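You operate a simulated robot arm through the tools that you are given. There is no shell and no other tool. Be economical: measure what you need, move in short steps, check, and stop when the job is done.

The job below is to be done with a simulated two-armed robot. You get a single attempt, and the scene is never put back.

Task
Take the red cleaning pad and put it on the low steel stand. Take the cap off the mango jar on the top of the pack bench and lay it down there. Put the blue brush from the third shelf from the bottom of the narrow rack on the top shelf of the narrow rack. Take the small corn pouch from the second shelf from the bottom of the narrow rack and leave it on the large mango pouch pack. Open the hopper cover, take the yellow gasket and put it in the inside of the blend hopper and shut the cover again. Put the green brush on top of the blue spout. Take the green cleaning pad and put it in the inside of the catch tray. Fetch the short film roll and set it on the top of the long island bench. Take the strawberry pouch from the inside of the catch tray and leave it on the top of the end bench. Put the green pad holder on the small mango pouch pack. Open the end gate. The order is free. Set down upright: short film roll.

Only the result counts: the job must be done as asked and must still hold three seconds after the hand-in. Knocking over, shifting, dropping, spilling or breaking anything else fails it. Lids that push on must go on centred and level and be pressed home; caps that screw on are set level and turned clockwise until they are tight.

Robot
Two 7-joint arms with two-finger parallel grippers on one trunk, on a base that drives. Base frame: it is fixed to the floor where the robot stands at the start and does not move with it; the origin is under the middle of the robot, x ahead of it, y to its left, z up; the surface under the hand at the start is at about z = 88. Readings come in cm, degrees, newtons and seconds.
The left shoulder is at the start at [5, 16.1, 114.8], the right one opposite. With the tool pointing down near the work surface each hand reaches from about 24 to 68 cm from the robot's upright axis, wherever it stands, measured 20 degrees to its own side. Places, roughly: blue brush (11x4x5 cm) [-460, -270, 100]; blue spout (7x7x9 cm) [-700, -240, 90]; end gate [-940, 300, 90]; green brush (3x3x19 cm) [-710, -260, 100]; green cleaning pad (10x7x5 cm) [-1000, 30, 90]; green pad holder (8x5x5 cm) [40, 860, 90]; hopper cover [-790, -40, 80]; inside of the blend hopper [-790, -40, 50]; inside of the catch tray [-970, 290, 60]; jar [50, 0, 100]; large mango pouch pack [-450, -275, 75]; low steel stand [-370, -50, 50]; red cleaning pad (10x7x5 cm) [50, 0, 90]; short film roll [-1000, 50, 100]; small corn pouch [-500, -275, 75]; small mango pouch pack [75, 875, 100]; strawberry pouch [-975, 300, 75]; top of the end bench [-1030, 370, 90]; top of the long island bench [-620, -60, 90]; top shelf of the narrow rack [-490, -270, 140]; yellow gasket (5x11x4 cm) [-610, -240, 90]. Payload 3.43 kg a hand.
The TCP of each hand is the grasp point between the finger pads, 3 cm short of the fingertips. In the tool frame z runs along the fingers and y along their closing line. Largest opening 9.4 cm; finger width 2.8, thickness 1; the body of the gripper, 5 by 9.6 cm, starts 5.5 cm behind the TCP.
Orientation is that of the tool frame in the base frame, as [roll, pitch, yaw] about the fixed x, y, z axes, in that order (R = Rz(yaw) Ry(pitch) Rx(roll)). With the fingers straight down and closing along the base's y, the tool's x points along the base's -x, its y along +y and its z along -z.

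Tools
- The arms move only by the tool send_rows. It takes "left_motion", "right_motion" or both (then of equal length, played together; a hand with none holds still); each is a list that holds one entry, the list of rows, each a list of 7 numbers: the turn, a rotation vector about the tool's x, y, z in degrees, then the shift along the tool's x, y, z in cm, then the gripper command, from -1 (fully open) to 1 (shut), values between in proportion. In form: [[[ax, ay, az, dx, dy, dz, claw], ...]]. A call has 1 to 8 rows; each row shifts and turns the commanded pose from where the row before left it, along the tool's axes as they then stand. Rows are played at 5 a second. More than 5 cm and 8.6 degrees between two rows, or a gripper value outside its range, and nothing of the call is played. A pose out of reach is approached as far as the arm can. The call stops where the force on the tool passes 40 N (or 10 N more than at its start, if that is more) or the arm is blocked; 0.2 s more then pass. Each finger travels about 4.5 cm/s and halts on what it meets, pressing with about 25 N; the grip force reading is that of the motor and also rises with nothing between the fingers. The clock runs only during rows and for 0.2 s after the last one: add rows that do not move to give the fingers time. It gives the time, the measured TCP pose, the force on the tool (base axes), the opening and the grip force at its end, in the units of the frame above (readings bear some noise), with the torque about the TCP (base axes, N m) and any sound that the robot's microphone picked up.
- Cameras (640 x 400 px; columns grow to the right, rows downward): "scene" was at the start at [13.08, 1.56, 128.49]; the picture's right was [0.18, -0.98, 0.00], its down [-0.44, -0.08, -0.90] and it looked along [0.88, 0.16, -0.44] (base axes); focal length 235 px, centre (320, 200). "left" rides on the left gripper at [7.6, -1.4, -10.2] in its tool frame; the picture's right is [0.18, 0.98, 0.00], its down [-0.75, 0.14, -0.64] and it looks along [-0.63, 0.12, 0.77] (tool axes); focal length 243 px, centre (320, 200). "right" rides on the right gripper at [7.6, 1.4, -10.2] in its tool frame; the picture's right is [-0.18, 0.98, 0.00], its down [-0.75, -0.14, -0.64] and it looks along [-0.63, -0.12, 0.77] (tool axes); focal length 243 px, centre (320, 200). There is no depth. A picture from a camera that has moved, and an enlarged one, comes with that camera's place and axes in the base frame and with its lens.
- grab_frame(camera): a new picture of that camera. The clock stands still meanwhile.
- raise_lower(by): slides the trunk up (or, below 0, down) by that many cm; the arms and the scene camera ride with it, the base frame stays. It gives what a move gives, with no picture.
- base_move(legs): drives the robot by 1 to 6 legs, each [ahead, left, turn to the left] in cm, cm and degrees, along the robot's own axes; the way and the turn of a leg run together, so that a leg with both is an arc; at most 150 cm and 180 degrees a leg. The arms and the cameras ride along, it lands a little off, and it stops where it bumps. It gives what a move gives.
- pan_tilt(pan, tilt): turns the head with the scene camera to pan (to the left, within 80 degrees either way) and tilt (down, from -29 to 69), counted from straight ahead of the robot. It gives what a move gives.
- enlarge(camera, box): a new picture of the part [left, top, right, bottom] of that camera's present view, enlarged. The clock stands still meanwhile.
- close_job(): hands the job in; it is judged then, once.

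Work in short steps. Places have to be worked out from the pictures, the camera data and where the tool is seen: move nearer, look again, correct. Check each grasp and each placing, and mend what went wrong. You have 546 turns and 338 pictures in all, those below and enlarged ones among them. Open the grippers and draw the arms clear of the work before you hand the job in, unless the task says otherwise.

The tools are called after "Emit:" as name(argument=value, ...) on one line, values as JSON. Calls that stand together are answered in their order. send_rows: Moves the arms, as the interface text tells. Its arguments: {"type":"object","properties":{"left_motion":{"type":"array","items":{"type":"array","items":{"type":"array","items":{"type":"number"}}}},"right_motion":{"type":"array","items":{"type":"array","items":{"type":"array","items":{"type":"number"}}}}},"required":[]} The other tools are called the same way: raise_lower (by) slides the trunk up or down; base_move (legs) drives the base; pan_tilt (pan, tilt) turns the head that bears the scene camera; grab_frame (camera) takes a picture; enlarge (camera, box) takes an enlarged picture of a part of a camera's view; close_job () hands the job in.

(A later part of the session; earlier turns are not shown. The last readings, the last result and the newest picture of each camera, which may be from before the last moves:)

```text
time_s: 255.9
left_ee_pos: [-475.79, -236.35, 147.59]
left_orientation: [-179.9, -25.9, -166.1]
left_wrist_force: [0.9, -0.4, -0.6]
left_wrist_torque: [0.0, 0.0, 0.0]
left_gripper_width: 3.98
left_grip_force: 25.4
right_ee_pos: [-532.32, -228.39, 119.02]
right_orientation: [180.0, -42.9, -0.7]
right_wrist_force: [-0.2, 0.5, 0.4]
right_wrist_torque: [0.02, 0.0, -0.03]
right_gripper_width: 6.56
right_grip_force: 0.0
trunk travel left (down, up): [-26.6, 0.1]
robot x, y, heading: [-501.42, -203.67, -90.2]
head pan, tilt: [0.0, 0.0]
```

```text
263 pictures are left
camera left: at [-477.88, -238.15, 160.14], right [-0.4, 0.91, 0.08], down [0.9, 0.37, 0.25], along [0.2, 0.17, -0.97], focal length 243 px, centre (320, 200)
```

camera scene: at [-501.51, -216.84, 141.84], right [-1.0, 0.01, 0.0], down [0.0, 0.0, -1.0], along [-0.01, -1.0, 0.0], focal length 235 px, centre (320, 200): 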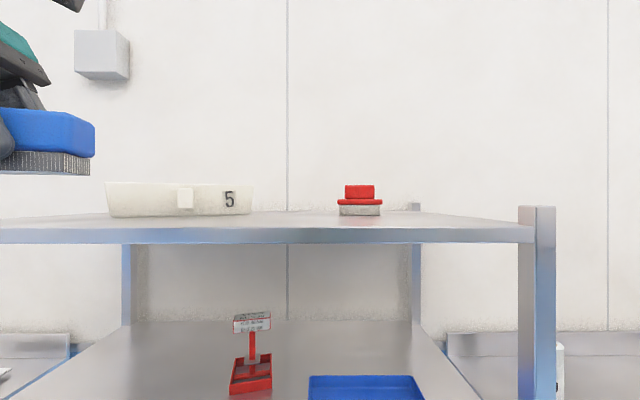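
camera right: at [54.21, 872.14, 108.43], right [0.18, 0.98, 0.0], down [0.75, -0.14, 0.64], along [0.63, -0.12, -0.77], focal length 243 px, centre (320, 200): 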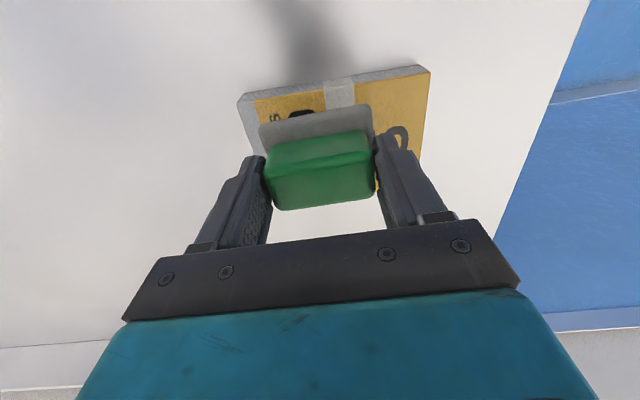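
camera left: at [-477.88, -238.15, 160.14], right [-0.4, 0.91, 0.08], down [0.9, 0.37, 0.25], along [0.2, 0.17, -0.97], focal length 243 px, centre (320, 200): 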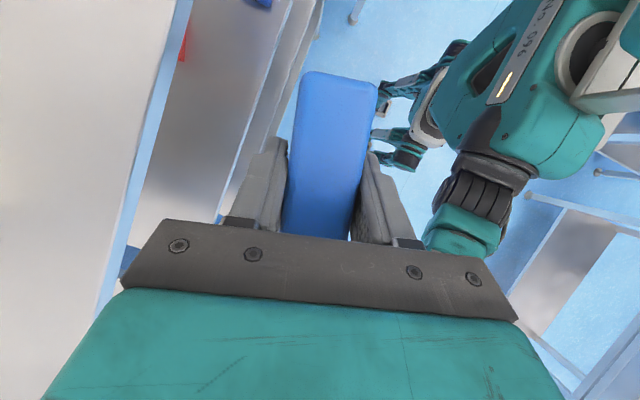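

Free spot on the top shelf at ≈ [-492, -260]; shelf surface ≈ 137.8. I square the brush, drive 10 cm in and move the hand over the spot.

Emit:
send_rows(left_motion=[[[-3.03, 0, 6.2, 0, 0, 0, 0.9], [-3.03, 0, 6.2, 0, 0, 0, 0.9]]])

Emit:
base_move(legs=[[10, 0, 0]])

Emit:
send_rows(left_motion=[[[0, 0, 0, 2.88, -2.74, 1.4, 0.9], [0, 0, 0, 2.88, -2.74, 1.4, 0.9], [0, 0, 0, 2.88, -2.74, 1.4, 0.9], [0, 0, 0, 2.88, -2.74, 1.4, 0.9], [0, 0, 0, 2.88, -2.74, 1.4, 0.9]]])

Emit:
grab_frame(camera="scene")

Emit:
grab_frame(camera="left")

```text
time_s: 256.5
left_ee_pos: [-476.02, -236.17, 147.58]
left_orientation: [-179.9, -25.7, -180.0]
left_wrist_force: [0.1, 0.7, -0.6]
left_wrist_torque: [0.03, -0.02, -0.01]
left_gripper_width: 3.98
left_grip_force: 25.2
right_ee_pos: [-532.28, -228.47, 119.21]
right_orientation: [180.0, -43.0, -0.7]
right_wrist_force: [-0.3, 0.3, -0.2]
right_wrist_torque: [-0.02, -0.01, -0.01]
right_gripper_width: 6.58
right_grip_force: 0.0
trunk travel left (down, up): [-26.6, 0.1]
robot x, y, heading: [-501.2, -203.7, -90.5]
head pan, tilt: [0.0, 0.0]
```

```text
time_s: 257.6
left_ee_pos: [-475.83, -246.15, 147.56]
left_orientation: [-180.0, -25.8, -179.8]
left_wrist_force: [0.3, -1.2, -0.9]
left_wrist_torque: [0.02, 0.04, -0.04]
left_gripper_width: 3.97
left_grip_force: 24.9
right_ee_pos: [-532.42, -238.52, 119.12]
right_orientation: [180.0, -43.1, -0.8]
right_wrist_force: [0.7, -0.5, -0.4]
right_wrist_torque: [0.0, 0.0, 0.03]
right_gripper_width: 6.58
right_grip_force: 0.1
trunk travel left (down, up): [-26.6, 0.1]
robot x, y, heading: [-501.86, -213.44, -90.1]
head pan, tilt: [0.0, 0.0]
```

```text
time_s: 258.8
left_ee_pos: [-492.31, -259.96, 147.53]
left_orientation: [-180.0, -25.9, -179.8]
left_wrist_force: [-0.2, 0.8, -0.5]
left_wrist_torque: [0.0, -0.05, -0.02]
left_gripper_width: 3.97
left_grip_force: 25.5
right_ee_pos: [-532.57, -238.5, 118.95]
right_orientation: [-180.0, -43.0, -0.6]
right_wrist_force: [0.1, 0.4, -0.6]
right_wrist_torque: [-0.01, -0.02, -0.02]
right_gripper_width: 6.58
right_grip_force: 0.1
trunk travel left (down, up): [-26.6, 0.1]
robot x, y, heading: [-501.43, -213.7, -90.2]
head pan, tilt: [0.0, 0.0]
```

```text
262 pictures are left
camera scene: at [-501.7, -226.84, 141.83], right [-1.0, 0.0, 0.0], down [0.0, 0.0, -1.0], along [0.0, -1.0, 0.0], focal length 235 px, centre (320, 200)
```

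scene: 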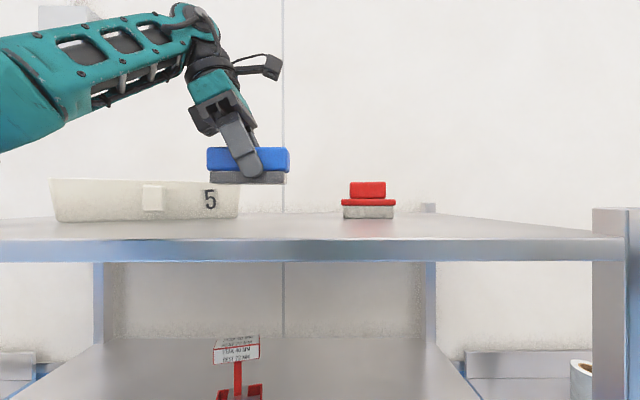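

```text
261 pictures are left
camera left: at [-494.63, -261.3, 160.15], right [-0.17, 0.98, 0.08], down [0.96, 0.14, 0.25], along [0.23, 0.12, -0.96], focal length 243 px, centre (320, 200)
```

left: 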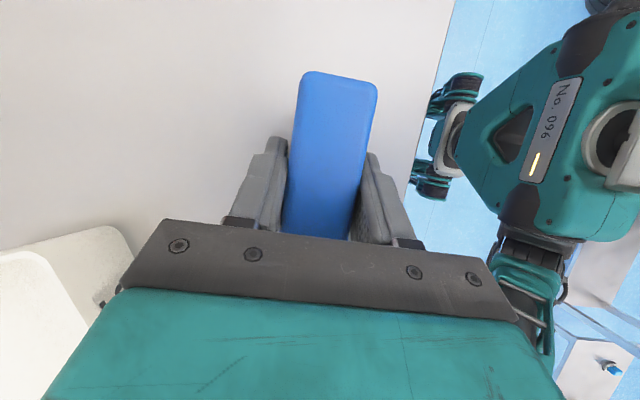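

Bottom of brush at z ≈ 144; descending 5.3 cm, then in fine steps.

Emit:
send_rows(left_motion=[[[0, 0, 0, -1.3, 0, 2.7, 0.9], [0, 0, 0, -1.0, 0, 2.07, 0.9], [0, 0, 0, 0, 0, 0, 0.9]]])

Emit:
enlarge(camera="scene", box=[170, 120, 330, 260])

```text
time_s: 259.6
left_ee_pos: [-491.98, -259.73, 142.12]
left_orientation: [179.9, -25.8, -179.8]
left_wrist_force: [-1.1, 0.9, -0.4]
left_wrist_torque: [0.01, 0.02, -0.01]
left_gripper_width: 3.97
left_grip_force: 24.8
right_ee_pos: [-532.29, -238.4, 118.96]
right_orientation: [-180.0, -43.0, -0.8]
right_wrist_force: [0.9, -0.3, 0.7]
right_wrist_torque: [0.01, -0.03, -0.01]
right_gripper_width: 6.57
right_grip_force: 0.1
trunk travel left (down, up): [-26.6, 0.1]
robot x, y, heading: [-501.42, -213.89, -90.0]
head pan, tilt: [0.0, 0.0]
```

```text
2.86 times, centred on (250, 190) of scene
camera zoom: at [-501.53, -226.8, 141.84], right [-1.0, 0.0, 0.0], down [0.0, 0.0, -1.0], along [0.0, -1.0, 0.0], focal length 670 px, centre (520, 229)
```

zoom: 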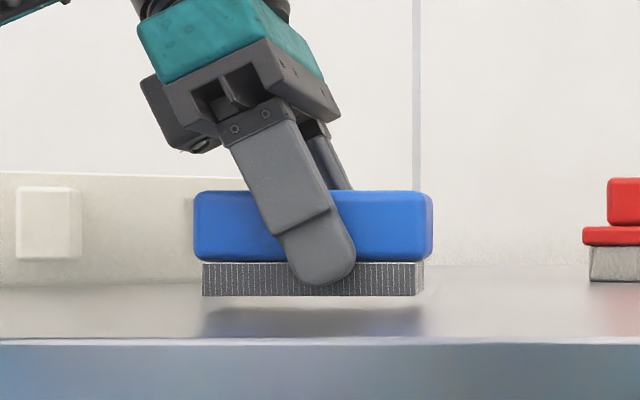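

About 0.9 cm left.

Emit:
send_rows(left_motion=[[[0, 0, 0, -0.17, 0, 0.36, 0.9], [0, 0, 0, -0.13, 0, 0.27, 0.9], [0, 0, 0, -0.09, 0, 0.18, 0.9]]])

```text
time_s: 260.4
left_ee_pos: [-492.04, -259.71, 141.44]
left_orientation: [-179.7, -25.9, -179.9]
left_wrist_force: [0.4, -1.9, 5.5]
left_wrist_torque: [0.05, -0.28, -0.13]
left_gripper_width: 3.97
left_grip_force: 24.8
right_ee_pos: [-532.25, -238.37, 118.96]
right_orientation: [-179.9, -43.0, -0.7]
right_wrist_force: [-0.3, -0.7, 0.2]
right_wrist_torque: [0.0, 0.03, 0.03]
right_gripper_width: 6.57
right_grip_force: 0.2
trunk travel left (down, up): [-26.6, 0.1]
robot x, y, heading: [-501.2, -213.94, -90.1]
head pan, tilt: [0.0, 0.0]
```

Contact. Release and withdraw along the fingers' axis.

Emit:
send_rows(left_motion=[[[0, 0, 0, 0, 0, 0, 0.2], [0, 0, 0, 0, 0, 0, -0.3], [0, 0, 0, 0, 0, 0, -0.3], [0, 0, 0, 0, 0, -2, -0.3], [0, 0, 0, 0, 0, -4, -0.3], [0, 0, 0, 0, 4, 0, -0.3], [0, 0, 0, 0, 4.5, 0, -0.3], [0, 0, 0, 0, 4.5, 0, -0.3]]])

Emit:
grab_frame(camera="scene")

```text
time_s: 262.2
left_ee_pos: [-488.75, -246.35, 146.7]
left_orientation: [-179.9, -25.9, -179.8]
left_wrist_force: [-0.1, 0.1, -0.5]
left_wrist_torque: [-0.04, 0.0, 0.02]
left_gripper_width: 6.13
left_grip_force: 0.1
right_ee_pos: [-532.22, -238.36, 119.02]
right_orientation: [179.9, -43.0, -0.7]
right_wrist_force: [0.0, 0.2, 0.3]
right_wrist_torque: [-0.01, -0.01, -0.02]
right_gripper_width: 6.57
right_grip_force: 0.1
trunk travel left (down, up): [-26.6, 0.1]
robot x, y, heading: [-501.29, -213.84, -90.0]
head pan, tilt: [0.0, 0.0]
```

```text
259 pictures are left
camera scene: at [-501.48, -226.73, 141.85], right [-1.0, 0.0, 0.0], down [0.0, 0.0, -1.0], along [0.0, -1.0, 0.0], focal length 235 px, centre (320, 200)
```

scene: 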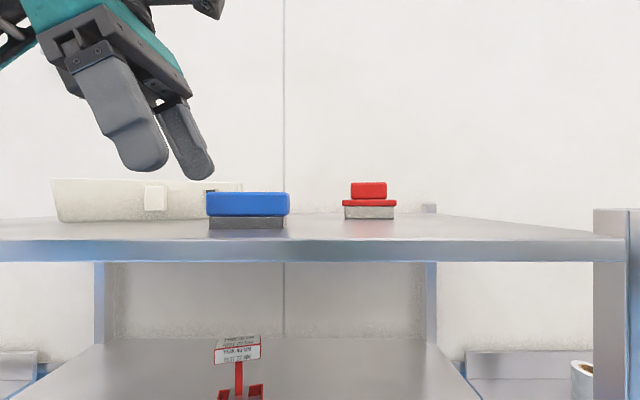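

Brush is on the top shelf. For the corn pouch I back off, lower the trunk fully and tuck the left hand in.

Emit:
base_move(legs=[[-22, 17, 0]])

Emit:
raise_lower(by=-26.5)

Emit:
send_rows(left_motion=[[[0, 0, 0, -3, 3, 2, -0.3], [0, 0, 0, -3, 3, 2, -0.3], [0, 0, 0, -3, 0, 2, -0.3]]], right_motion=[[[0, 0, 0, -2.5, 0, 2.7, -0.4], [0, 0, 0, -2.5, 0, 2.7, -0.4], [0, 0, 0, -2.5, 0, 2.7, -0.4]]])

Emit:
pan_tilt(pan=0, tilt=25)

Emit:
grab_frame(camera="scene")

Emit:
grab_frame(camera="right")

```text
time_s: 264.4
left_ee_pos: [-471.67, -224.75, 146.67]
left_orientation: [180.0, -25.8, 179.9]
left_wrist_force: [0.5, 0.1, -0.6]
left_wrist_torque: [-0.01, 0.03, 0.01]
left_gripper_width: 6.14
left_grip_force: 0.0
right_ee_pos: [-515.24, -216.64, 119.11]
right_orientation: [179.9, -43.0, -0.9]
right_wrist_force: [0.7, 0.0, 0.0]
right_wrist_torque: [-0.01, 0.0, 0.0]
right_gripper_width: 6.57
right_grip_force: 0.1
trunk travel left (down, up): [-26.6, 0.1]
robot x, y, heading: [-484.14, -191.77, -90.6]
head pan, tilt: [0.0, 0.0]
```

```text
time_s: 267.1
left_ee_pos: [-471.84, -224.97, 120.23]
left_orientation: [180.0, -25.8, 179.9]
left_wrist_force: [0.3, 0.7, 0.2]
left_wrist_torque: [0.01, -0.03, -0.01]
left_gripper_width: 6.1
left_grip_force: 0.0
right_ee_pos: [-515.31, -216.56, 92.61]
right_orientation: [-180.0, -43.0, -1.0]
right_wrist_force: [-0.7, 0.5, -0.5]
right_wrist_torque: [-0.02, 0.0, 0.0]
right_gripper_width: 6.56
right_grip_force: 0.0
trunk travel left (down, up): [-0.1, 26.6]
robot x, y, heading: [-484.34, -191.97, -90.6]
head pan, tilt: [0.0, 0.0]
```

```text
time_s: 267.9
left_ee_pos: [-466.4, -219.0, 111.03]
left_orientation: [-180.0, -25.8, 180.0]
left_wrist_force: [0.0, -0.1, -0.5]
left_wrist_torque: [0.0, -0.03, 0.05]
left_gripper_width: 6.1
left_grip_force: 0.1
right_ee_pos: [-515.31, -216.52, 81.42]
right_orientation: [179.9, -43.0, -0.9]
right_wrist_force: [-0.4, 0.2, 0.3]
right_wrist_torque: [-0.01, 0.0, 0.03]
right_gripper_width: 6.58
right_grip_force: 0.0
trunk travel left (down, up): [-0.1, 26.6]
robot x, y, heading: [-484.28, -192.15, -90.6]
head pan, tilt: [0.0, 0.0]
```

```text
time_s: 268.8
left_ee_pos: [-466.41, -219.07, 111.11]
left_orientation: [179.9, -25.8, 179.9]
left_wrist_force: [-0.3, -0.5, -0.6]
left_wrist_torque: [0.01, 0.02, -0.02]
left_gripper_width: 6.12
left_grip_force: 0.0
right_ee_pos: [-515.25, -216.43, 81.5]
right_orientation: [180.0, -42.9, -1.0]
right_wrist_force: [0.6, 0.4, 1.2]
right_wrist_torque: [0.01, 0.02, -0.02]
right_gripper_width: 6.57
right_grip_force: 0.1
trunk travel left (down, up): [-0.1, 26.6]
robot x, y, heading: [-484.28, -192.07, -90.5]
head pan, tilt: [0.0, 25.0]
```

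```text
258 pictures are left
camera scene: at [-484.37, -205.31, 111.31], right [-1.0, 0.01, 0.0], down [0.0, 0.42, -0.91], along [-0.01, -0.91, -0.42], focal length 235 px, centre (320, 200)
```

scene: 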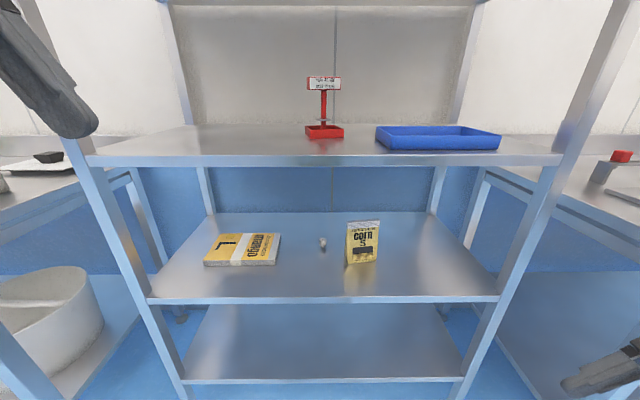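

```text
257 pictures are left
camera right: at [-516.64, -217.86, 94.17], right [-0.15, -0.98, -0.13], down [-0.99, 0.16, -0.04], along [0.06, 0.12, -0.99], focal length 243 px, centre (320, 200)
```

right: 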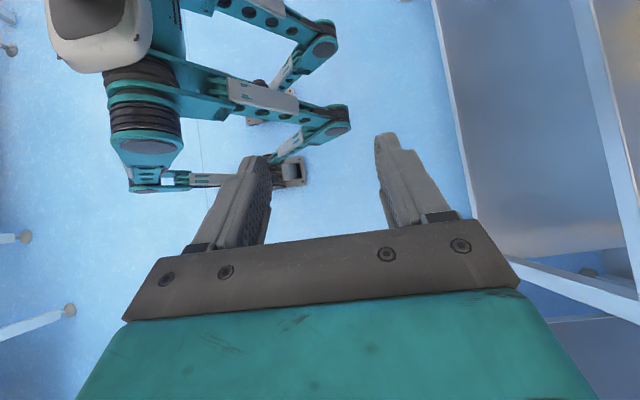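

Zoom on the pouch, bulb and pack.

Emit:
enlarge(camera="scene", box=[190, 205, 400, 300])

```text
3.05 times, centred on (295, 252) of scene
camera zoom: at [-484.37, -205.31, 111.31], right [-1.0, 0.01, 0.0], down [0.0, 0.42, -0.91], along [-0.01, -0.91, -0.42], focal length 715 px, centre (396, 40)
```

zoom: 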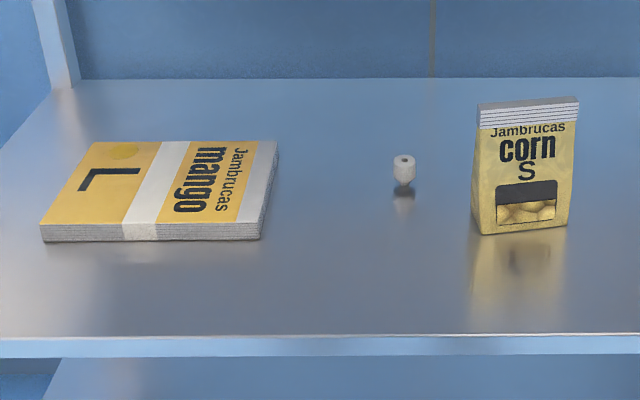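

Pouch: base centre ≈ [-498.4, -268.3], about 4.7 cm deep, turned ≈ 10°, top z ≈ 75; bulb at [-486, -274]. I align the right hand's yaw, drive to the rack and lower the hand to z = 71, right of the pouch.

Emit:
base_move(legs=[[21, 9, 0.5]])

Emit:
send_rows(right_motion=[[[3.6, 0, -3.85, 0, 0, 0, -0.4], [3.6, 0, -3.85, 0, 0, 0, -0.4], [0, 0, 0, -3.27, -0.2, 1.73, -0.4], [0, 0, 0, -3.27, -0.2, 1.73, -0.4], [0, 0, 0, -3.27, -0.2, 1.73, -0.4]]])

Emit:
grab_frame(camera="scene")

```text
time_s: 270.5
left_ee_pos: [-456.95, -239.97, 111.08]
left_orientation: [180.0, -25.7, -179.3]
left_wrist_force: [-0.6, -0.6, -0.5]
left_wrist_torque: [-0.04, -0.01, -0.01]
left_gripper_width: 6.12
left_grip_force: 0.1
right_ee_pos: [-505.96, -238.01, 81.5]
right_orientation: [-179.9, -42.9, -0.3]
right_wrist_force: [0.1, -0.2, -0.8]
right_wrist_torque: [0.0, 0.0, -0.02]
right_gripper_width: 6.57
right_grip_force: 0.2
trunk travel left (down, up): [-0.1, 26.6]
robot x, y, heading: [-475.35, -213.05, -89.6]
head pan, tilt: [0.0, 25.0]
```

```text
time_s: 271.7
left_ee_pos: [-457.06, -239.93, 111.08]
left_orientation: [180.0, -25.8, -179.5]
left_wrist_force: [0.2, 0.0, -0.2]
left_wrist_torque: [-0.01, 0.02, 0.02]
left_gripper_width: 6.1
left_grip_force: 0.0
right_ee_pos: [-509.49, -238.32, 70.83]
right_orientation: [-179.9, -43.0, 10.3]
right_wrist_force: [0.0, -0.2, -0.1]
right_wrist_torque: [0.0, -0.03, 0.0]
right_gripper_width: 6.56
right_grip_force: 0.1
trunk travel left (down, up): [-0.1, 26.6]
robot x, y, heading: [-474.98, -212.85, -89.7]
head pan, tilt: [0.0, 25.0]
```

```text
255 pictures are left
camera scene: at [-475.16, -226.44, 111.31], right [-1.0, 0.0, 0.0], down [0.0, 0.42, -0.91], along [0.0, -0.91, -0.42], focal length 235 px, centre (320, 200)
```

scene: 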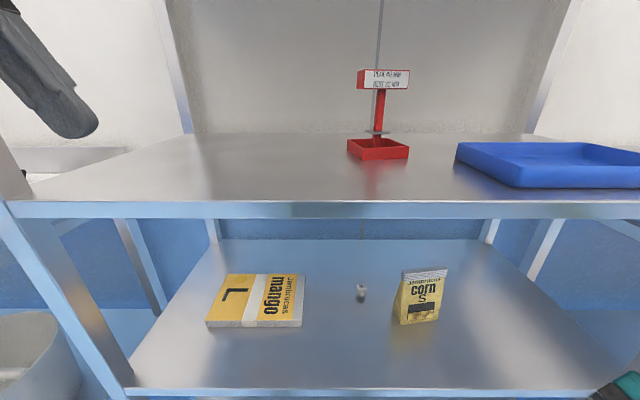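

Confirmed. I slide the right hand in along -y, to the right of the pouch.

Emit:
send_rows(right_motion=[[[0, 0, 0, -0.56, 4.21, -0.52, -0.4], [0, 0, 0, -0.56, 4.21, -0.52, -0.4], [0, 0, 0, -0.56, 4.21, -0.52, -0.4], [0, 0, 0, -0.56, 4.21, -0.52, -0.4], [0, 0, 0, -0.56, 4.21, -0.52, -0.4], [0, 0, 0, 0, 0, 0, -0.4]]])

Emit:
grab_frame(camera="scene")

Emit:
grab_frame(camera="right")

```text
time_s: 273.1
left_ee_pos: [-457.01, -239.8, 111.14]
left_orientation: [180.0, -25.9, -179.5]
left_wrist_force: [0.8, 0.0, -0.5]
left_wrist_torque: [0.0, 0.0, 0.03]
left_gripper_width: 6.09
left_grip_force: 0.0
right_ee_pos: [-509.69, -259.79, 71.22]
right_orientation: [180.0, -43.0, 10.5]
right_wrist_force: [-0.1, 0.0, 0.1]
right_wrist_torque: [-0.04, -0.01, 0.01]
right_gripper_width: 6.59
right_grip_force: 0.1
trunk travel left (down, up): [-0.1, 26.6]
robot x, y, heading: [-475.3, -212.72, -89.9]
head pan, tilt: [0.0, 25.0]
```

```text
254 pictures are left
camera scene: at [-475.15, -226.45, 111.3], right [-1.0, 0.0, 0.0], down [0.0, 0.42, -0.91], along [0.0, -0.91, -0.42], focal length 235 px, centre (320, 200)
```

scene: 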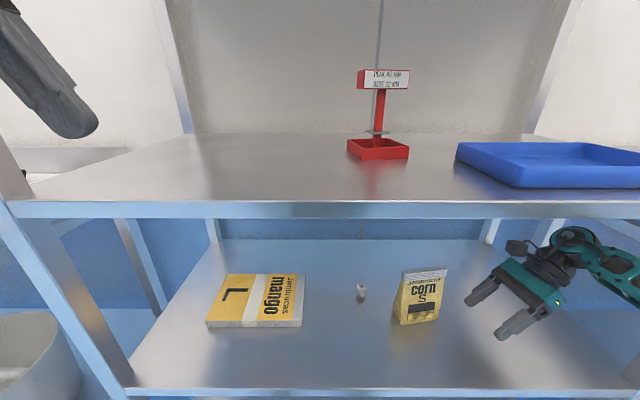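

```text
253 pictures are left
camera right: at [-510.78, -261.35, 83.86], right [0.04, -0.99, -0.13], down [-1.0, -0.04, -0.04], along [0.04, 0.13, -0.99], focal length 243 px, centre (320, 200)
```

right: 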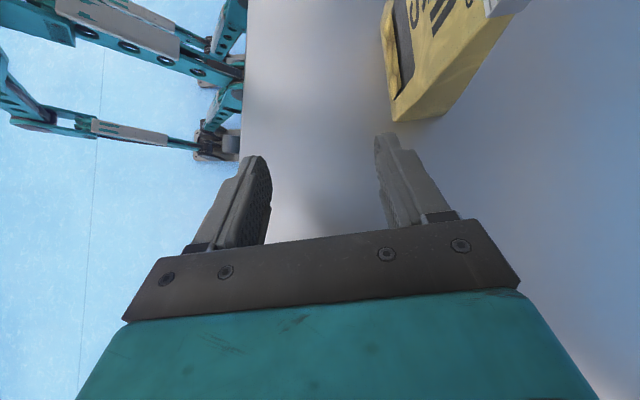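

Before going on, I check the forearm's clearance from the right post.

Emit:
pan_tilt(pan=-45, tilt=30)

Emit:
grab_frame(camera="scene")

```text
time_s: 274.2
left_ee_pos: [-457.11, -240.0, 111.12]
left_orientation: [-179.9, -25.8, -179.4]
left_wrist_force: [0.8, -0.3, 0.1]
left_wrist_torque: [-0.01, 0.02, 0.01]
left_gripper_width: 6.12
left_grip_force: 0.0
right_ee_pos: [-509.79, -259.66, 71.25]
right_orientation: [179.9, -43.1, 10.3]
right_wrist_force: [-0.2, -0.5, -0.1]
right_wrist_torque: [-0.02, -0.01, -0.01]
right_gripper_width: 6.59
right_grip_force: 0.0
trunk travel left (down, up): [-0.1, 26.6]
robot x, y, heading: [-474.94, -213.57, -90.0]
head pan, tilt: [-45.0, 30.0]
```

```text
252 pictures are left
camera scene: at [-481.55, -223.65, 110.51], right [-0.71, 0.7, 0.0], down [0.35, 0.35, -0.87], along [-0.61, -0.61, -0.5], focal length 235 px, centre (320, 200)
```

scene: 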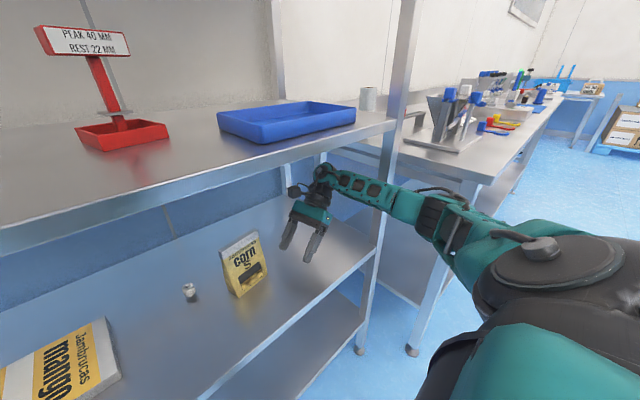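

Only about 1–2 cm to the post. I retract 9 cm, shift the base left 9 cm and bring the hand back right, so the forearm leans away from the post.

Emit:
send_rows(right_motion=[[[0, 0, 0, 0.56, -4.21, 0.52, -0.4], [0, 0, 0, 0.56, -4.21, 0.52, -0.4]]])

Emit:
base_move(legs=[[0, 10, 0]])

Emit:
send_rows(right_motion=[[[0, 0, 0, -2.87, -0.7, -2.68, -0.4], [0, 0, 0, -2.87, -0.7, -2.68, -0.4], [0, 0, 0, 0, 0, 0, -0.4]]])

Emit:
grab_frame(camera="scene")

```text
time_s: 274.8
left_ee_pos: [-457.09, -239.98, 111.05]
left_orientation: [-179.9, -25.8, -179.4]
left_wrist_force: [0.1, -0.9, 0.9]
left_wrist_torque: [0.02, 0.0, 0.03]
left_gripper_width: 6.11
left_grip_force: 0.1
right_ee_pos: [-509.86, -251.02, 70.89]
right_orientation: [180.0, -43.0, 10.3]
right_wrist_force: [-0.7, 0.0, -0.5]
right_wrist_torque: [0.01, 0.01, -0.02]
right_gripper_width: 6.57
right_grip_force: 0.0
trunk travel left (down, up): [-0.1, 26.6]
robot x, y, heading: [-474.92, -213.22, -89.8]
head pan, tilt: [-45.0, 30.0]
```

```text
time_s: 276.4
left_ee_pos: [-446.97, -240.03, 111.1]
left_orientation: [179.9, -25.7, -179.7]
left_wrist_force: [0.4, 0.3, -0.2]
left_wrist_torque: [0.03, -0.04, 0.0]
left_gripper_width: 6.11
left_grip_force: 0.0
right_ee_pos: [-499.79, -251.06, 70.97]
right_orientation: [180.0, -43.1, 10.0]
right_wrist_force: [0.7, -0.4, 0.3]
right_wrist_torque: [-0.03, 0.02, 0.0]
right_gripper_width: 6.6
right_grip_force: 0.1
trunk travel left (down, up): [-0.1, 26.6]
robot x, y, heading: [-465.15, -212.99, -90.0]
head pan, tilt: [-45.0, 30.0]
```

```text
time_s: 277.2
left_ee_pos: [-447.14, -240.04, 111.13]
left_orientation: [180.0, -25.8, -179.7]
left_wrist_force: [0.2, -0.6, -0.4]
left_wrist_torque: [0.0, 0.01, 0.02]
left_gripper_width: 6.1
left_grip_force: 0.0
right_ee_pos: [-508.05, -250.82, 70.73]
right_orientation: [-180.0, -43.0, 10.0]
right_wrist_force: [-0.1, -0.1, 0.3]
right_wrist_torque: [0.03, -0.04, 0.03]
right_gripper_width: 6.61
right_grip_force: 0.0
trunk travel left (down, up): [-0.1, 26.6]
robot x, y, heading: [-465.08, -213.08, -90.1]
head pan, tilt: [-45.0, 30.0]
```

```text
251 pictures are left
camera scene: at [-471.46, -223.6, 110.51], right [-0.71, 0.71, 0.0], down [0.35, 0.35, -0.87], along [-0.61, -0.61, -0.5], focal length 235 px, centre (320, 200)
```

scene: 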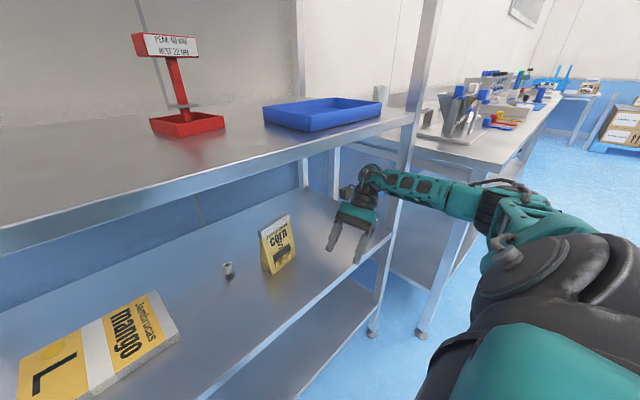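

The elbow straightens as the arm extends; a middle base position suits best. I shift right 4 cm, bring the hand to x = -509 and advance to the pouch's depth in small steps.

Emit:
base_move(legs=[[0, -4, 0]])

Emit:
send_rows(right_motion=[[[0, 0, 0, 2.15, 0.5, 2.0, -0.4], [0, 0, 0, -0.56, 4.21, -0.52, -0.4], [0, 0, 0, -0.56, 4.21, -0.52, -0.4], [0, 0, 0, 0, 0, 0, -0.4]]])

Emit:
grab_frame(camera="scene")

```text
time_s: 278.2
left_ee_pos: [-450.94, -240.03, 111.04]
left_orientation: [-180.0, -25.8, -179.9]
left_wrist_force: [0.0, -0.1, -0.3]
left_wrist_torque: [0.01, 0.0, 0.02]
left_gripper_width: 6.1
left_grip_force: 0.2
right_ee_pos: [-512.08, -250.86, 70.84]
right_orientation: [180.0, -43.0, 9.8]
right_wrist_force: [-0.2, 0.3, 0.5]
right_wrist_torque: [0.01, 0.02, 0.02]
right_gripper_width: 6.58
right_grip_force: 0.1
trunk travel left (down, up): [-0.1, 26.6]
robot x, y, heading: [-469.13, -213.16, -90.2]
head pan, tilt: [-45.0, 30.0]
```

```text
time_s: 279.2
left_ee_pos: [-451.02, -240.03, 111.01]
left_orientation: [-180.0, -25.8, -179.8]
left_wrist_force: [0.5, 0.2, -0.2]
left_wrist_torque: [0.0, 0.01, 0.01]
left_gripper_width: 6.11
left_grip_force: 0.0
right_ee_pos: [-508.99, -259.83, 71.0]
right_orientation: [180.0, -43.0, 9.9]
right_wrist_force: [0.4, 0.2, 0.2]
right_wrist_torque: [0.0, 0.0, 0.02]
right_gripper_width: 6.59
right_grip_force: 0.1
trunk travel left (down, up): [-0.1, 26.6]
robot x, y, heading: [-469.4, -213.24, -90.2]
head pan, tilt: [-45.0, 30.0]
```

```text
250 pictures are left
camera scene: at [-475.43, -223.6, 110.51], right [-0.71, 0.71, 0.0], down [0.35, 0.35, -0.87], along [-0.61, -0.61, -0.5], focal length 235 px, centre (320, 200)
```

scene: 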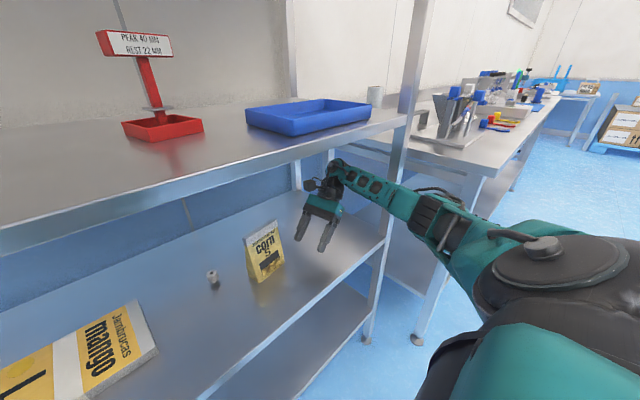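

Good clearance as the arm straightens. I advance to y = -268 and check with the wrist camera.

Emit:
send_rows(right_motion=[[[0, 0, 0, -0.56, 4.21, -0.52, -0.4], [0, 0, 0, -0.56, 4.21, -0.52, -0.4], [0, 0, 0, 0, 0, 0, -0.4]]])

Emit:
grab_frame(camera="right")

Emit:
enlarge(camera="scene", box=[200, 130, 440, 280])

```text
time_s: 280.0
left_ee_pos: [-450.88, -240.05, 111.06]
left_orientation: [-180.0, -25.7, -179.8]
left_wrist_force: [-0.6, -1.2, -0.1]
left_wrist_torque: [-0.01, 0.0, 0.0]
left_gripper_width: 6.11
left_grip_force: 0.0
right_ee_pos: [-508.71, -266.31, 71.32]
right_orientation: [179.9, -42.8, 10.1]
right_wrist_force: [0.0, 0.5, 0.4]
right_wrist_torque: [0.01, 0.01, 0.03]
right_gripper_width: 6.57
right_grip_force: 0.1
right hand out of reach, approached as far as the arm can: row 2
trunk travel left (down, up): [-0.1, 26.6]
robot x, y, heading: [-469.01, -213.39, -90.1]
head pan, tilt: [-45.0, 30.0]
```

```text
249 pictures are left
camera right: at [-509.7, -267.94, 84.0], right [0.04, -0.99, -0.12], down [-1.0, -0.03, -0.04], along [0.04, 0.13, -0.99], focal length 243 px, centre (320, 200)
```

right: 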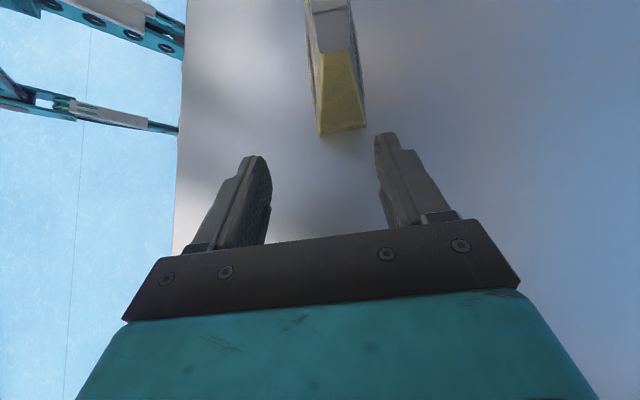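

```text
2.67 times, centred on (320, 205) of scene
camera zoom: at [-475.4, -223.59, 110.51], right [-0.71, 0.71, 0.0], down [0.35, 0.35, -0.87], along [-0.61, -0.61, -0.5], focal length 626 px, centre (320, 187)
```

zoom: 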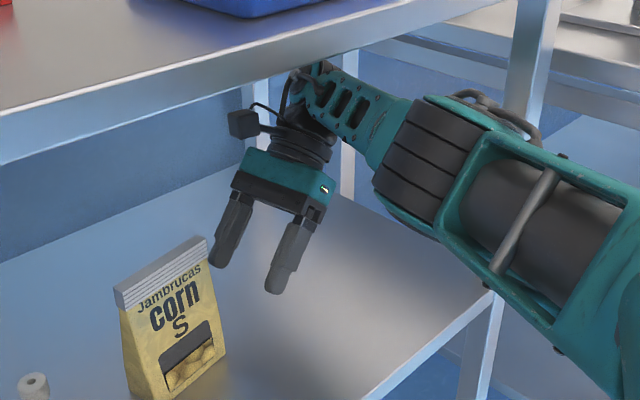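

The pouch's side is at ≈ [-502.3, -266.9]; first a small step towards it to see where the command stands.

Emit:
send_rows(right_motion=[[[0, 0, 0, 1.54, -0.43, 1.44, -0.4], [0, 0, 0, 0, 0, 0, -0.4]]])

Emit:
grab_frame(camera="right")

```text
time_s: 280.6
left_ee_pos: [-451.03, -240.05, 111.05]
left_orientation: [-179.9, -25.8, -179.9]
left_wrist_force: [0.7, 0.4, 0.3]
left_wrist_torque: [0.0, 0.03, 0.0]
left_gripper_width: 6.09
left_grip_force: 0.1
right_ee_pos: [-506.82, -265.37, 71.24]
right_orientation: [-180.0, -43.0, 9.9]
right_wrist_force: [1.0, -0.5, 0.8]
right_wrist_torque: [-0.02, 0.0, -0.04]
right_gripper_width: 6.57
right_grip_force: 0.0
trunk travel left (down, up): [-0.1, 26.6]
robot x, y, heading: [-469.12, -213.21, -90.3]
head pan, tilt: [-45.0, 30.0]
```

```text
247 pictures are left
camera right: at [-507.87, -267.01, 83.87], right [0.04, -0.99, -0.13], down [-1.0, -0.03, -0.05], along [0.04, 0.13, -0.99], focal length 243 px, centre (320, 200)
```

right: 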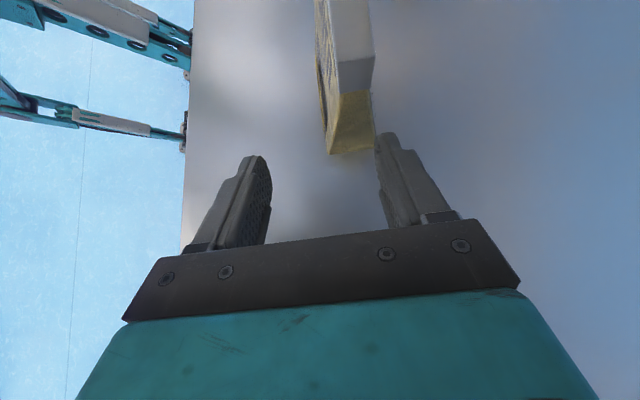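

The hand must go 2.3 cm further in y. I correct that and then slide along the pouch axis until it lies between the fingers.

Emit:
send_rows(right_motion=[[[0, 0, 0, 0.78, 2.53, 0.72, -0.4], [0, 0, 0, 0, 0, 0, -0.4], [0, 0, 0, 1.1, 0, 1.02, -0.4], [0, 0, 0, 0, 0, 0, -0.4]]])

Emit:
grab_frame(camera="right")

```text
time_s: 281.6
left_ee_pos: [-450.86, -240.01, 111.05]
left_orientation: [180.0, -25.7, -179.8]
left_wrist_force: [0.0, -0.1, 0.5]
left_wrist_torque: [0.02, 0.01, 0.03]
left_gripper_width: 6.12
left_grip_force: 0.1
right_ee_pos: [-503.99, -267.5, 71.26]
right_orientation: [180.0, -43.0, 10.0]
right_wrist_force: [0.1, -0.4, -0.6]
right_wrist_torque: [0.0, 0.01, -0.01]
right_gripper_width: 6.59
right_grip_force: 0.1
trunk travel left (down, up): [-0.1, 26.6]
robot x, y, heading: [-468.97, -213.14, -90.4]
head pan, tilt: [-45.0, 30.0]
```

```text
246 pictures are left
camera right: at [-505.02, -269.1, 84.04], right [0.04, -0.99, -0.13], down [-1.0, -0.03, -0.05], along [0.04, 0.13, -0.99], focal length 243 px, centre (320, 200)
```

right: 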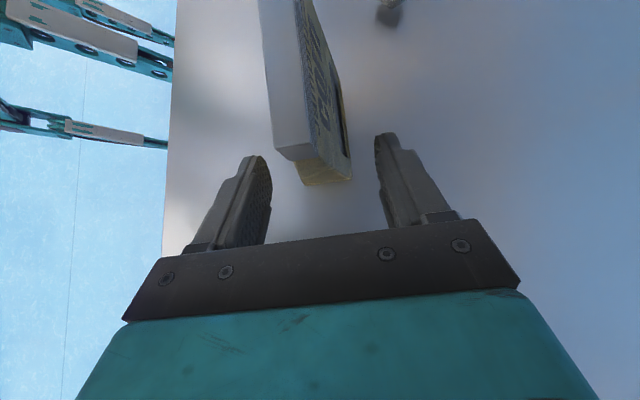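

Well aligned (0.5 cm correction). I slide 3.4 cm more and close.

Emit:
send_rows(right_motion=[[[0, 0, 0, 1.25, -0.5, 1.15, -0.4], [0, 0, 0, 1.25, 0, 1.15, -0.4], [0, 0, 0, 0, 0, 0, 0.0], [0, 0, 0, 0, 0, 0, 0.5], [0, 0, 0, 0, 0, 0, 0.9], [0, 0, 0, 0, 0, 0, 0.9]]])

Emit:
grab_frame(camera="right")

Emit:
enlarge(camera="scene", box=[180, 130, 420, 280])

```text
time_s: 283.0
left_ee_pos: [-451.04, -239.98, 111.1]
left_orientation: [-180.0, -25.7, -179.7]
left_wrist_force: [-0.1, 0.1, 0.1]
left_wrist_torque: [-0.02, 0.0, 0.05]
left_gripper_width: 6.1
left_grip_force: 0.1
right_ee_pos: [-500.63, -266.57, 71.24]
right_orientation: [180.0, -43.0, 10.0]
right_wrist_force: [-0.1, 0.7, -0.1]
right_wrist_torque: [-0.03, 0.03, -0.01]
right_gripper_width: 2.55
right_grip_force: 25.1
trunk travel left (down, up): [-0.1, 26.6]
robot x, y, heading: [-468.93, -213.16, -90.4]
head pan, tilt: [-45.0, 30.0]
```

```text
245 pictures are left
camera right: at [-501.76, -268.23, 83.88], right [0.04, -0.99, -0.13], down [-1.0, -0.03, -0.04], along [0.04, 0.13, -0.99], focal length 243 px, centre (320, 200)
```

right: 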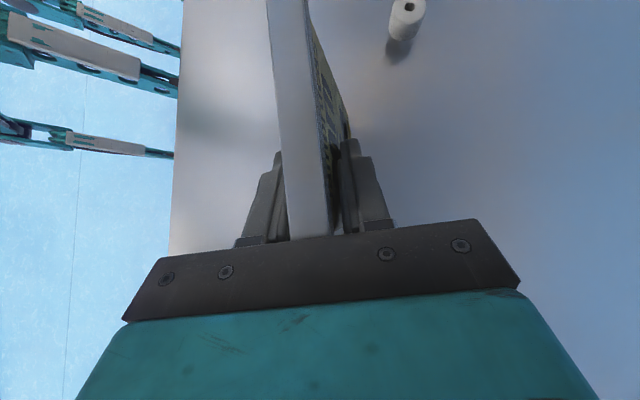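

```text
2.67 times, centred on (300, 205) of scene
camera zoom: at [-475.44, -223.59, 110.51], right [-0.71, 0.71, 0.0], down [0.35, 0.35, -0.87], along [-0.61, -0.61, -0.5], focal length 626 px, centre (373, 187)
```

zoom: 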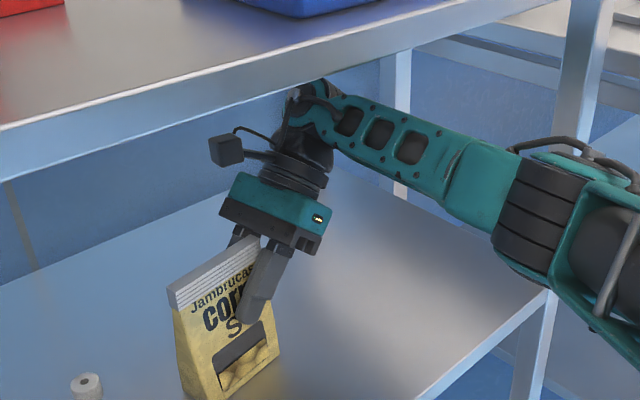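

Pouch gripped (2.55 cm). I lift 3.5 cm, withdraw along +y, and meanwhile raise and tuck the left hand.

Emit:
send_rows(right_motion=[[[0, 0, 0, 1.2, 0, -1.28, 0.9], [0, 0, 0, 1.2, 0, -1.28, 0.9], [0, 0, 0, 0.56, -4.27, 0.52, 0.9], [0, 0, 0, 0.56, -4.27, 0.52, 0.9], [0, 0, 0, 0.56, -4.27, 0.52, 0.9], [0, 0, 0, 0.56, -4.27, 0.52, 0.9], [0, 0, 0, 0.56, -4.27, 0.52, 0.9], [0, 0, 0, 0.56, -4.27, 0.52, 0.9]]], left_motion=[[[0, 0, 0, 3.3, 1.5, -2.3, -0.3], [0, 0, 0, 3.3, 1.5, -2.3, -0.3], [0, 0, 0, 3.3, 1.5, -2.3, -0.3], [0, 0, 0, 3.3, 1.5, -2.3, -0.3], [0, 0, 0, 0, 0, 0, -0.3], [0, 0, 0, 0, 0, 0, -0.3], [0, 0, 0, 0, 0, 0, -0.3], [0, 0, 0, 0, 0, 0, -0.3]]])

Emit:
pan_tilt(pan=0, tilt=35)

Emit:
grab_frame(camera="scene")

```text
time_s: 284.8
left_ee_pos: [-458.95, -233.88, 125.22]
left_orientation: [-179.8, -25.7, -179.7]
left_wrist_force: [0.1, 0.3, -0.2]
left_wrist_torque: [-0.03, 0.01, 0.0]
left_gripper_width: 6.12
left_grip_force: 0.0
right_ee_pos: [-500.57, -240.53, 74.67]
right_orientation: [-180.0, -43.1, 10.1]
right_wrist_force: [0.0, 0.2, -0.5]
right_wrist_torque: [0.0, -0.01, 0.02]
right_gripper_width: 2.55
right_grip_force: 25.0
trunk travel left (down, up): [-0.1, 26.6]
robot x, y, heading: [-469.16, -213.28, -89.9]
head pan, tilt: [-45.0, 30.0]
```

```text
time_s: 285.9
left_ee_pos: [-459.01, -233.73, 125.17]
left_orientation: [180.0, -25.8, -179.8]
left_wrist_force: [0.6, 0.1, 0.4]
left_wrist_torque: [0.0, -0.01, -0.02]
left_gripper_width: 6.11
left_grip_force: 0.1
right_ee_pos: [-500.73, -240.66, 74.57]
right_orientation: [180.0, -42.9, 9.9]
right_wrist_force: [-0.4, 0.7, -0.2]
right_wrist_torque: [0.01, 0.05, -0.02]
right_gripper_width: 2.54
right_grip_force: 25.0
trunk travel left (down, up): [-0.1, 26.6]
robot x, y, heading: [-469.47, -212.86, -90.1]
head pan, tilt: [0.0, 35.0]
```

```text
243 pictures are left
camera scene: at [-469.06, -226.02, 109.73], right [-1.0, 0.0, 0.0], down [0.0, 0.57, -0.82], along [0.0, -0.82, -0.57], focal length 235 px, centre (320, 200)
```

scene: 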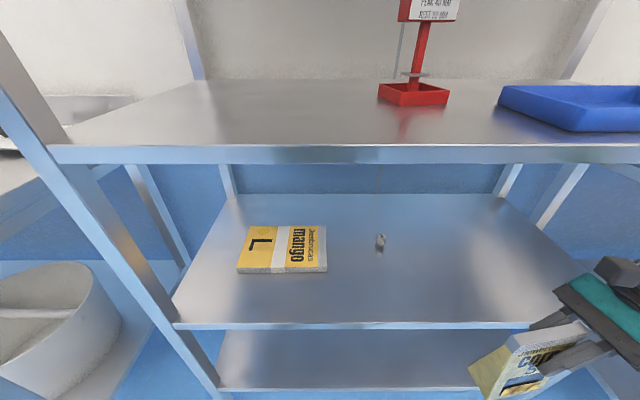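

Pouch secure. I shift the base 20 cm left, square the pouch and line it up in front of the pack.

Emit:
base_move(legs=[[0, 20, 0]])

Emit:
send_rows(right_motion=[[[-3.6, 0, 3.85, 0, 0, 0, 0.9], [-3.6, 0, 3.85, 0, 0, 0, 0.9], [0, 0, 0, 0.55, 0, -0.6, 0.9], [0, 0, 0, 3.3, 0, 3.07, 0.9], [0, 0, 0, 3.3, 0, 3.07, 0.9], [0, 0, 0, 3.3, 0, 3.07, 0.9], [0, 0, 0, 3.3, 0, 3.07, 0.9]]])

Emit:
grab_frame(camera="scene")

```text
time_s: 288.3
left_ee_pos: [-438.95, -233.86, 125.1]
left_orientation: [180.0, -25.8, -179.9]
left_wrist_force: [-0.4, -0.2, 0.2]
left_wrist_torque: [0.01, -0.01, 0.01]
left_gripper_width: 6.11
left_grip_force: 0.1
right_ee_pos: [-480.71, -240.58, 74.57]
right_orientation: [-180.0, -43.1, 9.7]
right_wrist_force: [-0.1, 0.9, -0.3]
right_wrist_torque: [0.02, 0.01, 0.01]
right_gripper_width: 2.52
right_grip_force: 25.3
trunk travel left (down, up): [-0.1, 26.6]
robot x, y, heading: [-449.16, -213.11, -90.6]
head pan, tilt: [0.0, 35.0]
```

```text
time_s: 289.9
left_ee_pos: [-438.89, -233.95, 125.09]
left_orientation: [180.0, -25.9, -180.0]
left_wrist_force: [-0.4, 0.5, 0.2]
left_wrist_torque: [0.0, 0.01, 0.01]
left_gripper_width: 6.1
left_grip_force: 0.1
right_ee_pos: [-462.99, -240.52, 75.63]
right_orientation: [179.9, -43.0, -0.7]
right_wrist_force: [-0.2, 0.5, 0.3]
right_wrist_torque: [0.0, 0.02, 0.03]
right_gripper_width: 2.51
right_grip_force: 25.4
trunk travel left (down, up): [-0.1, 26.6]
robot x, y, heading: [-449.0, -212.74, -90.2]
head pan, tilt: [0.0, 35.0]
```

```text
242 pictures are left
camera scene: at [-449.04, -226.1, 109.73], right [-1.0, 0.01, 0.0], down [0.0, 0.57, -0.82], along [0.0, -0.82, -0.57], focal length 235 px, centre (320, 200)
```

scene: 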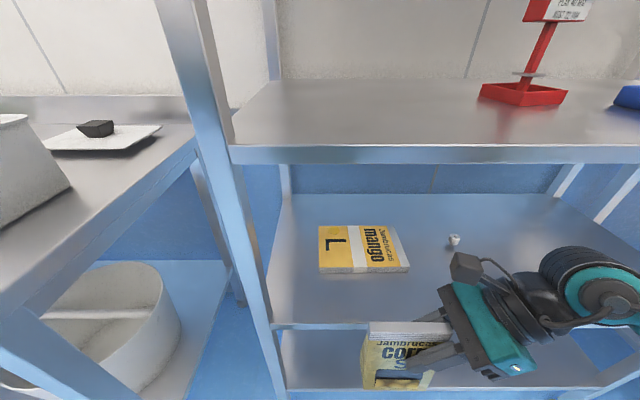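

Lined up. I slide the pouch in over the pack at about 1 cm above it.

Emit:
send_rows(right_motion=[[[0, 0, 0, -0.6, 2, 0.65, 0.9], [0, 0, 0, 0, 4.5, 0, 0.9], [0, 0, 0, 0, 4.5, 0, 0.9], [0, 0, 0, 0, 4.5, 0, 0.9], [0, 0, 0, 0, 4.5, 0, 0.9], [0, 0, 0, 0, 0, 0, 0.9]]])

Emit:
grab_frame(camera="scene")

```text
time_s: 291.3
left_ee_pos: [-439.03, -233.91, 125.15]
left_orientation: [179.9, -25.8, -179.9]
left_wrist_force: [-0.8, 0.4, 0.4]
left_wrist_torque: [0.03, 0.02, -0.01]
left_gripper_width: 6.13
left_grip_force: 0.1
right_ee_pos: [-462.93, -260.83, 74.7]
right_orientation: [180.0, -43.0, -0.6]
right_wrist_force: [0.2, -1.1, -0.5]
right_wrist_torque: [0.01, -0.02, -0.01]
right_gripper_width: 2.46
right_grip_force: 25.1
trunk travel left (down, up): [-0.1, 26.6]
robot x, y, heading: [-449.13, -213.79, -90.5]
head pan, tilt: [0.0, 35.0]
```

```text
241 pictures are left
camera scene: at [-449.05, -226.1, 109.73], right [-1.0, 0.01, 0.0], down [0.0, 0.57, -0.82], along [0.0, -0.82, -0.57], focal length 235 px, centre (320, 200)
```

scene: 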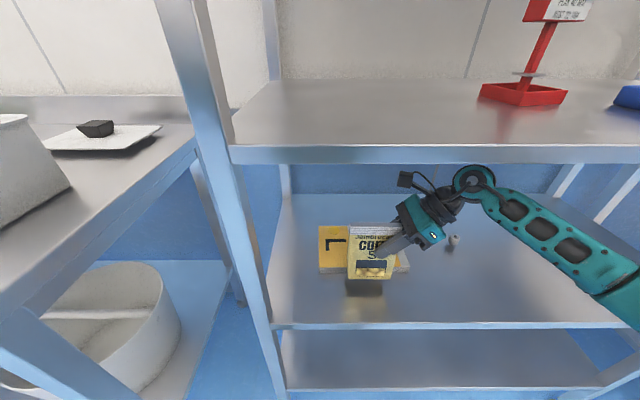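

The grip width creeps (2.55 → 2.46), so I check whether the pouch is slipping.

Emit:
enlarge(camera="scene", box=[300, 160, 500, 310])

Emit:
grab_frame(camera="right")

```text
2.67 times, centred on (400, 235) of scene
camera zoom: at [-449.05, -226.1, 109.73], right [-1.0, 0.01, 0.0], down [0.0, 0.57, -0.82], along [0.0, -0.82, -0.57], focal length 626 px, centre (107, 107)
```

zoom: 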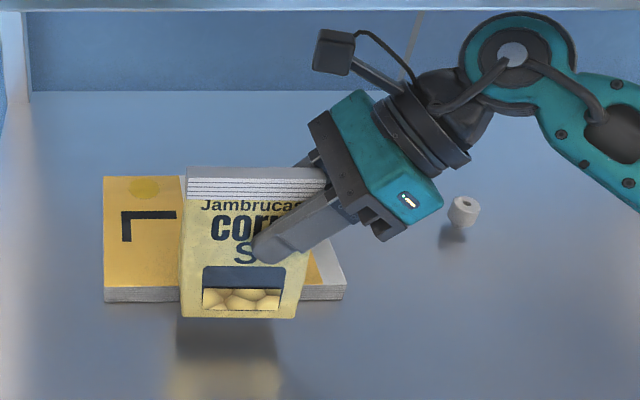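

```text
239 pictures are left
camera right: at [-464.31, -262.16, 87.36], right [-0.15, -0.98, -0.13], down [-0.99, 0.15, -0.04], along [0.06, 0.12, -0.99], focal length 243 px, centre (320, 200)
```

right: 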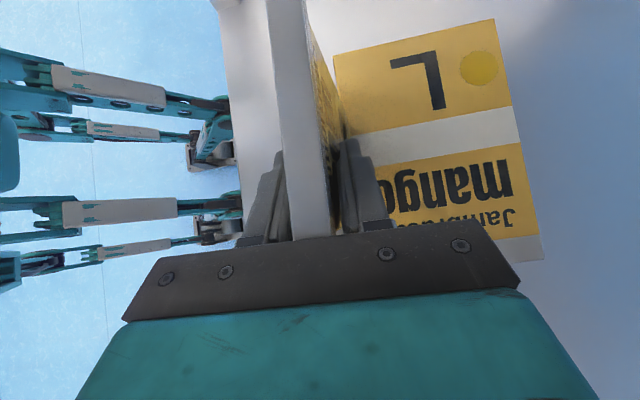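

No slip: the pouch is level, bottom at z ≈ 66. I go in another 10.7 cm to the pack's centre.

Emit:
send_rows(right_motion=[[[0, 0, 0, 0, 3.6, 0, 0.9], [0, 0, 0, 0, 3.6, 0, 0.9], [0, 0, 0, 0, 3.5, 0, 0.9], [0, 0, 0, 0, 0, 0, 0.9]]])

Emit:
enlarge(camera="scene", box=[300, 160, 500, 310])

```text
time_s: 292.3
left_ee_pos: [-439.06, -233.87, 125.18]
left_orientation: [180.0, -25.7, -180.0]
left_wrist_force: [-0.7, 1.0, 0.0]
left_wrist_torque: [-0.02, -0.02, 0.02]
left_gripper_width: 6.11
left_grip_force: 0.0
right_ee_pos: [-463.37, -271.62, 74.44]
right_orientation: [-179.9, -42.9, -0.7]
right_wrist_force: [0.0, -0.2, -0.2]
right_wrist_torque: [-0.02, -0.01, -0.02]
right_gripper_width: 2.52
right_grip_force: 24.8
trunk travel left (down, up): [-0.1, 26.6]
robot x, y, heading: [-449.1, -213.38, -90.4]
head pan, tilt: [0.0, 35.0]
```

```text
2.67 times, centred on (400, 235) of scene
camera zoom: at [-449.05, -226.1, 109.73], right [-1.0, 0.01, 0.0], down [0.0, 0.57, -0.82], along [0.0, -0.82, -0.57], focal length 626 px, centre (107, 107)
```

zoom: 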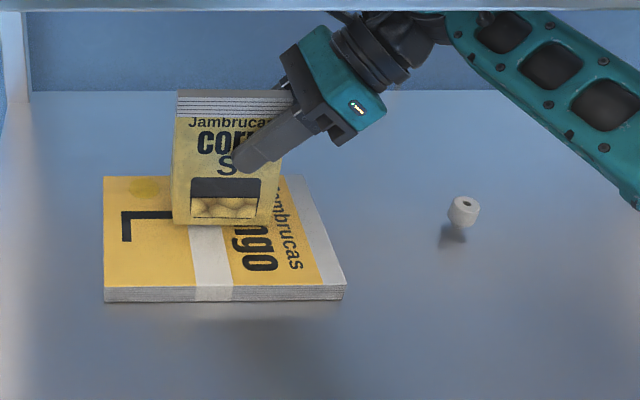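

Over the pack's middle. Lowering gently.

Emit:
send_rows(right_motion=[[[0, 0, 0, -0.2, 0, 0.22, 0.9], [0, 0, 0, -0.2, 0, 0.22, 0.9], [0, 0, 0, -0.14, 0, 0.15, 0.9], [0, 0, 0, 0, 0, 0, 0.9]]])

```text
time_s: 293.3
left_ee_pos: [-438.98, -233.83, 125.14]
left_orientation: [-179.9, -25.8, -179.9]
left_wrist_force: [-0.5, -0.5, 0.4]
left_wrist_torque: [0.0, 0.01, 0.03]
left_gripper_width: 6.11
left_grip_force: 0.0
right_ee_pos: [-463.23, -271.56, 73.85]
right_orientation: [179.8, -43.1, -0.7]
right_wrist_force: [-0.7, 0.3, 3.3]
right_wrist_torque: [-0.05, -0.06, 0.04]
right_gripper_width: 2.49
right_grip_force: 25.3
trunk travel left (down, up): [-0.1, 26.6]
robot x, y, heading: [-448.94, -213.45, -90.2]
head pan, tilt: [0.0, 35.0]
```

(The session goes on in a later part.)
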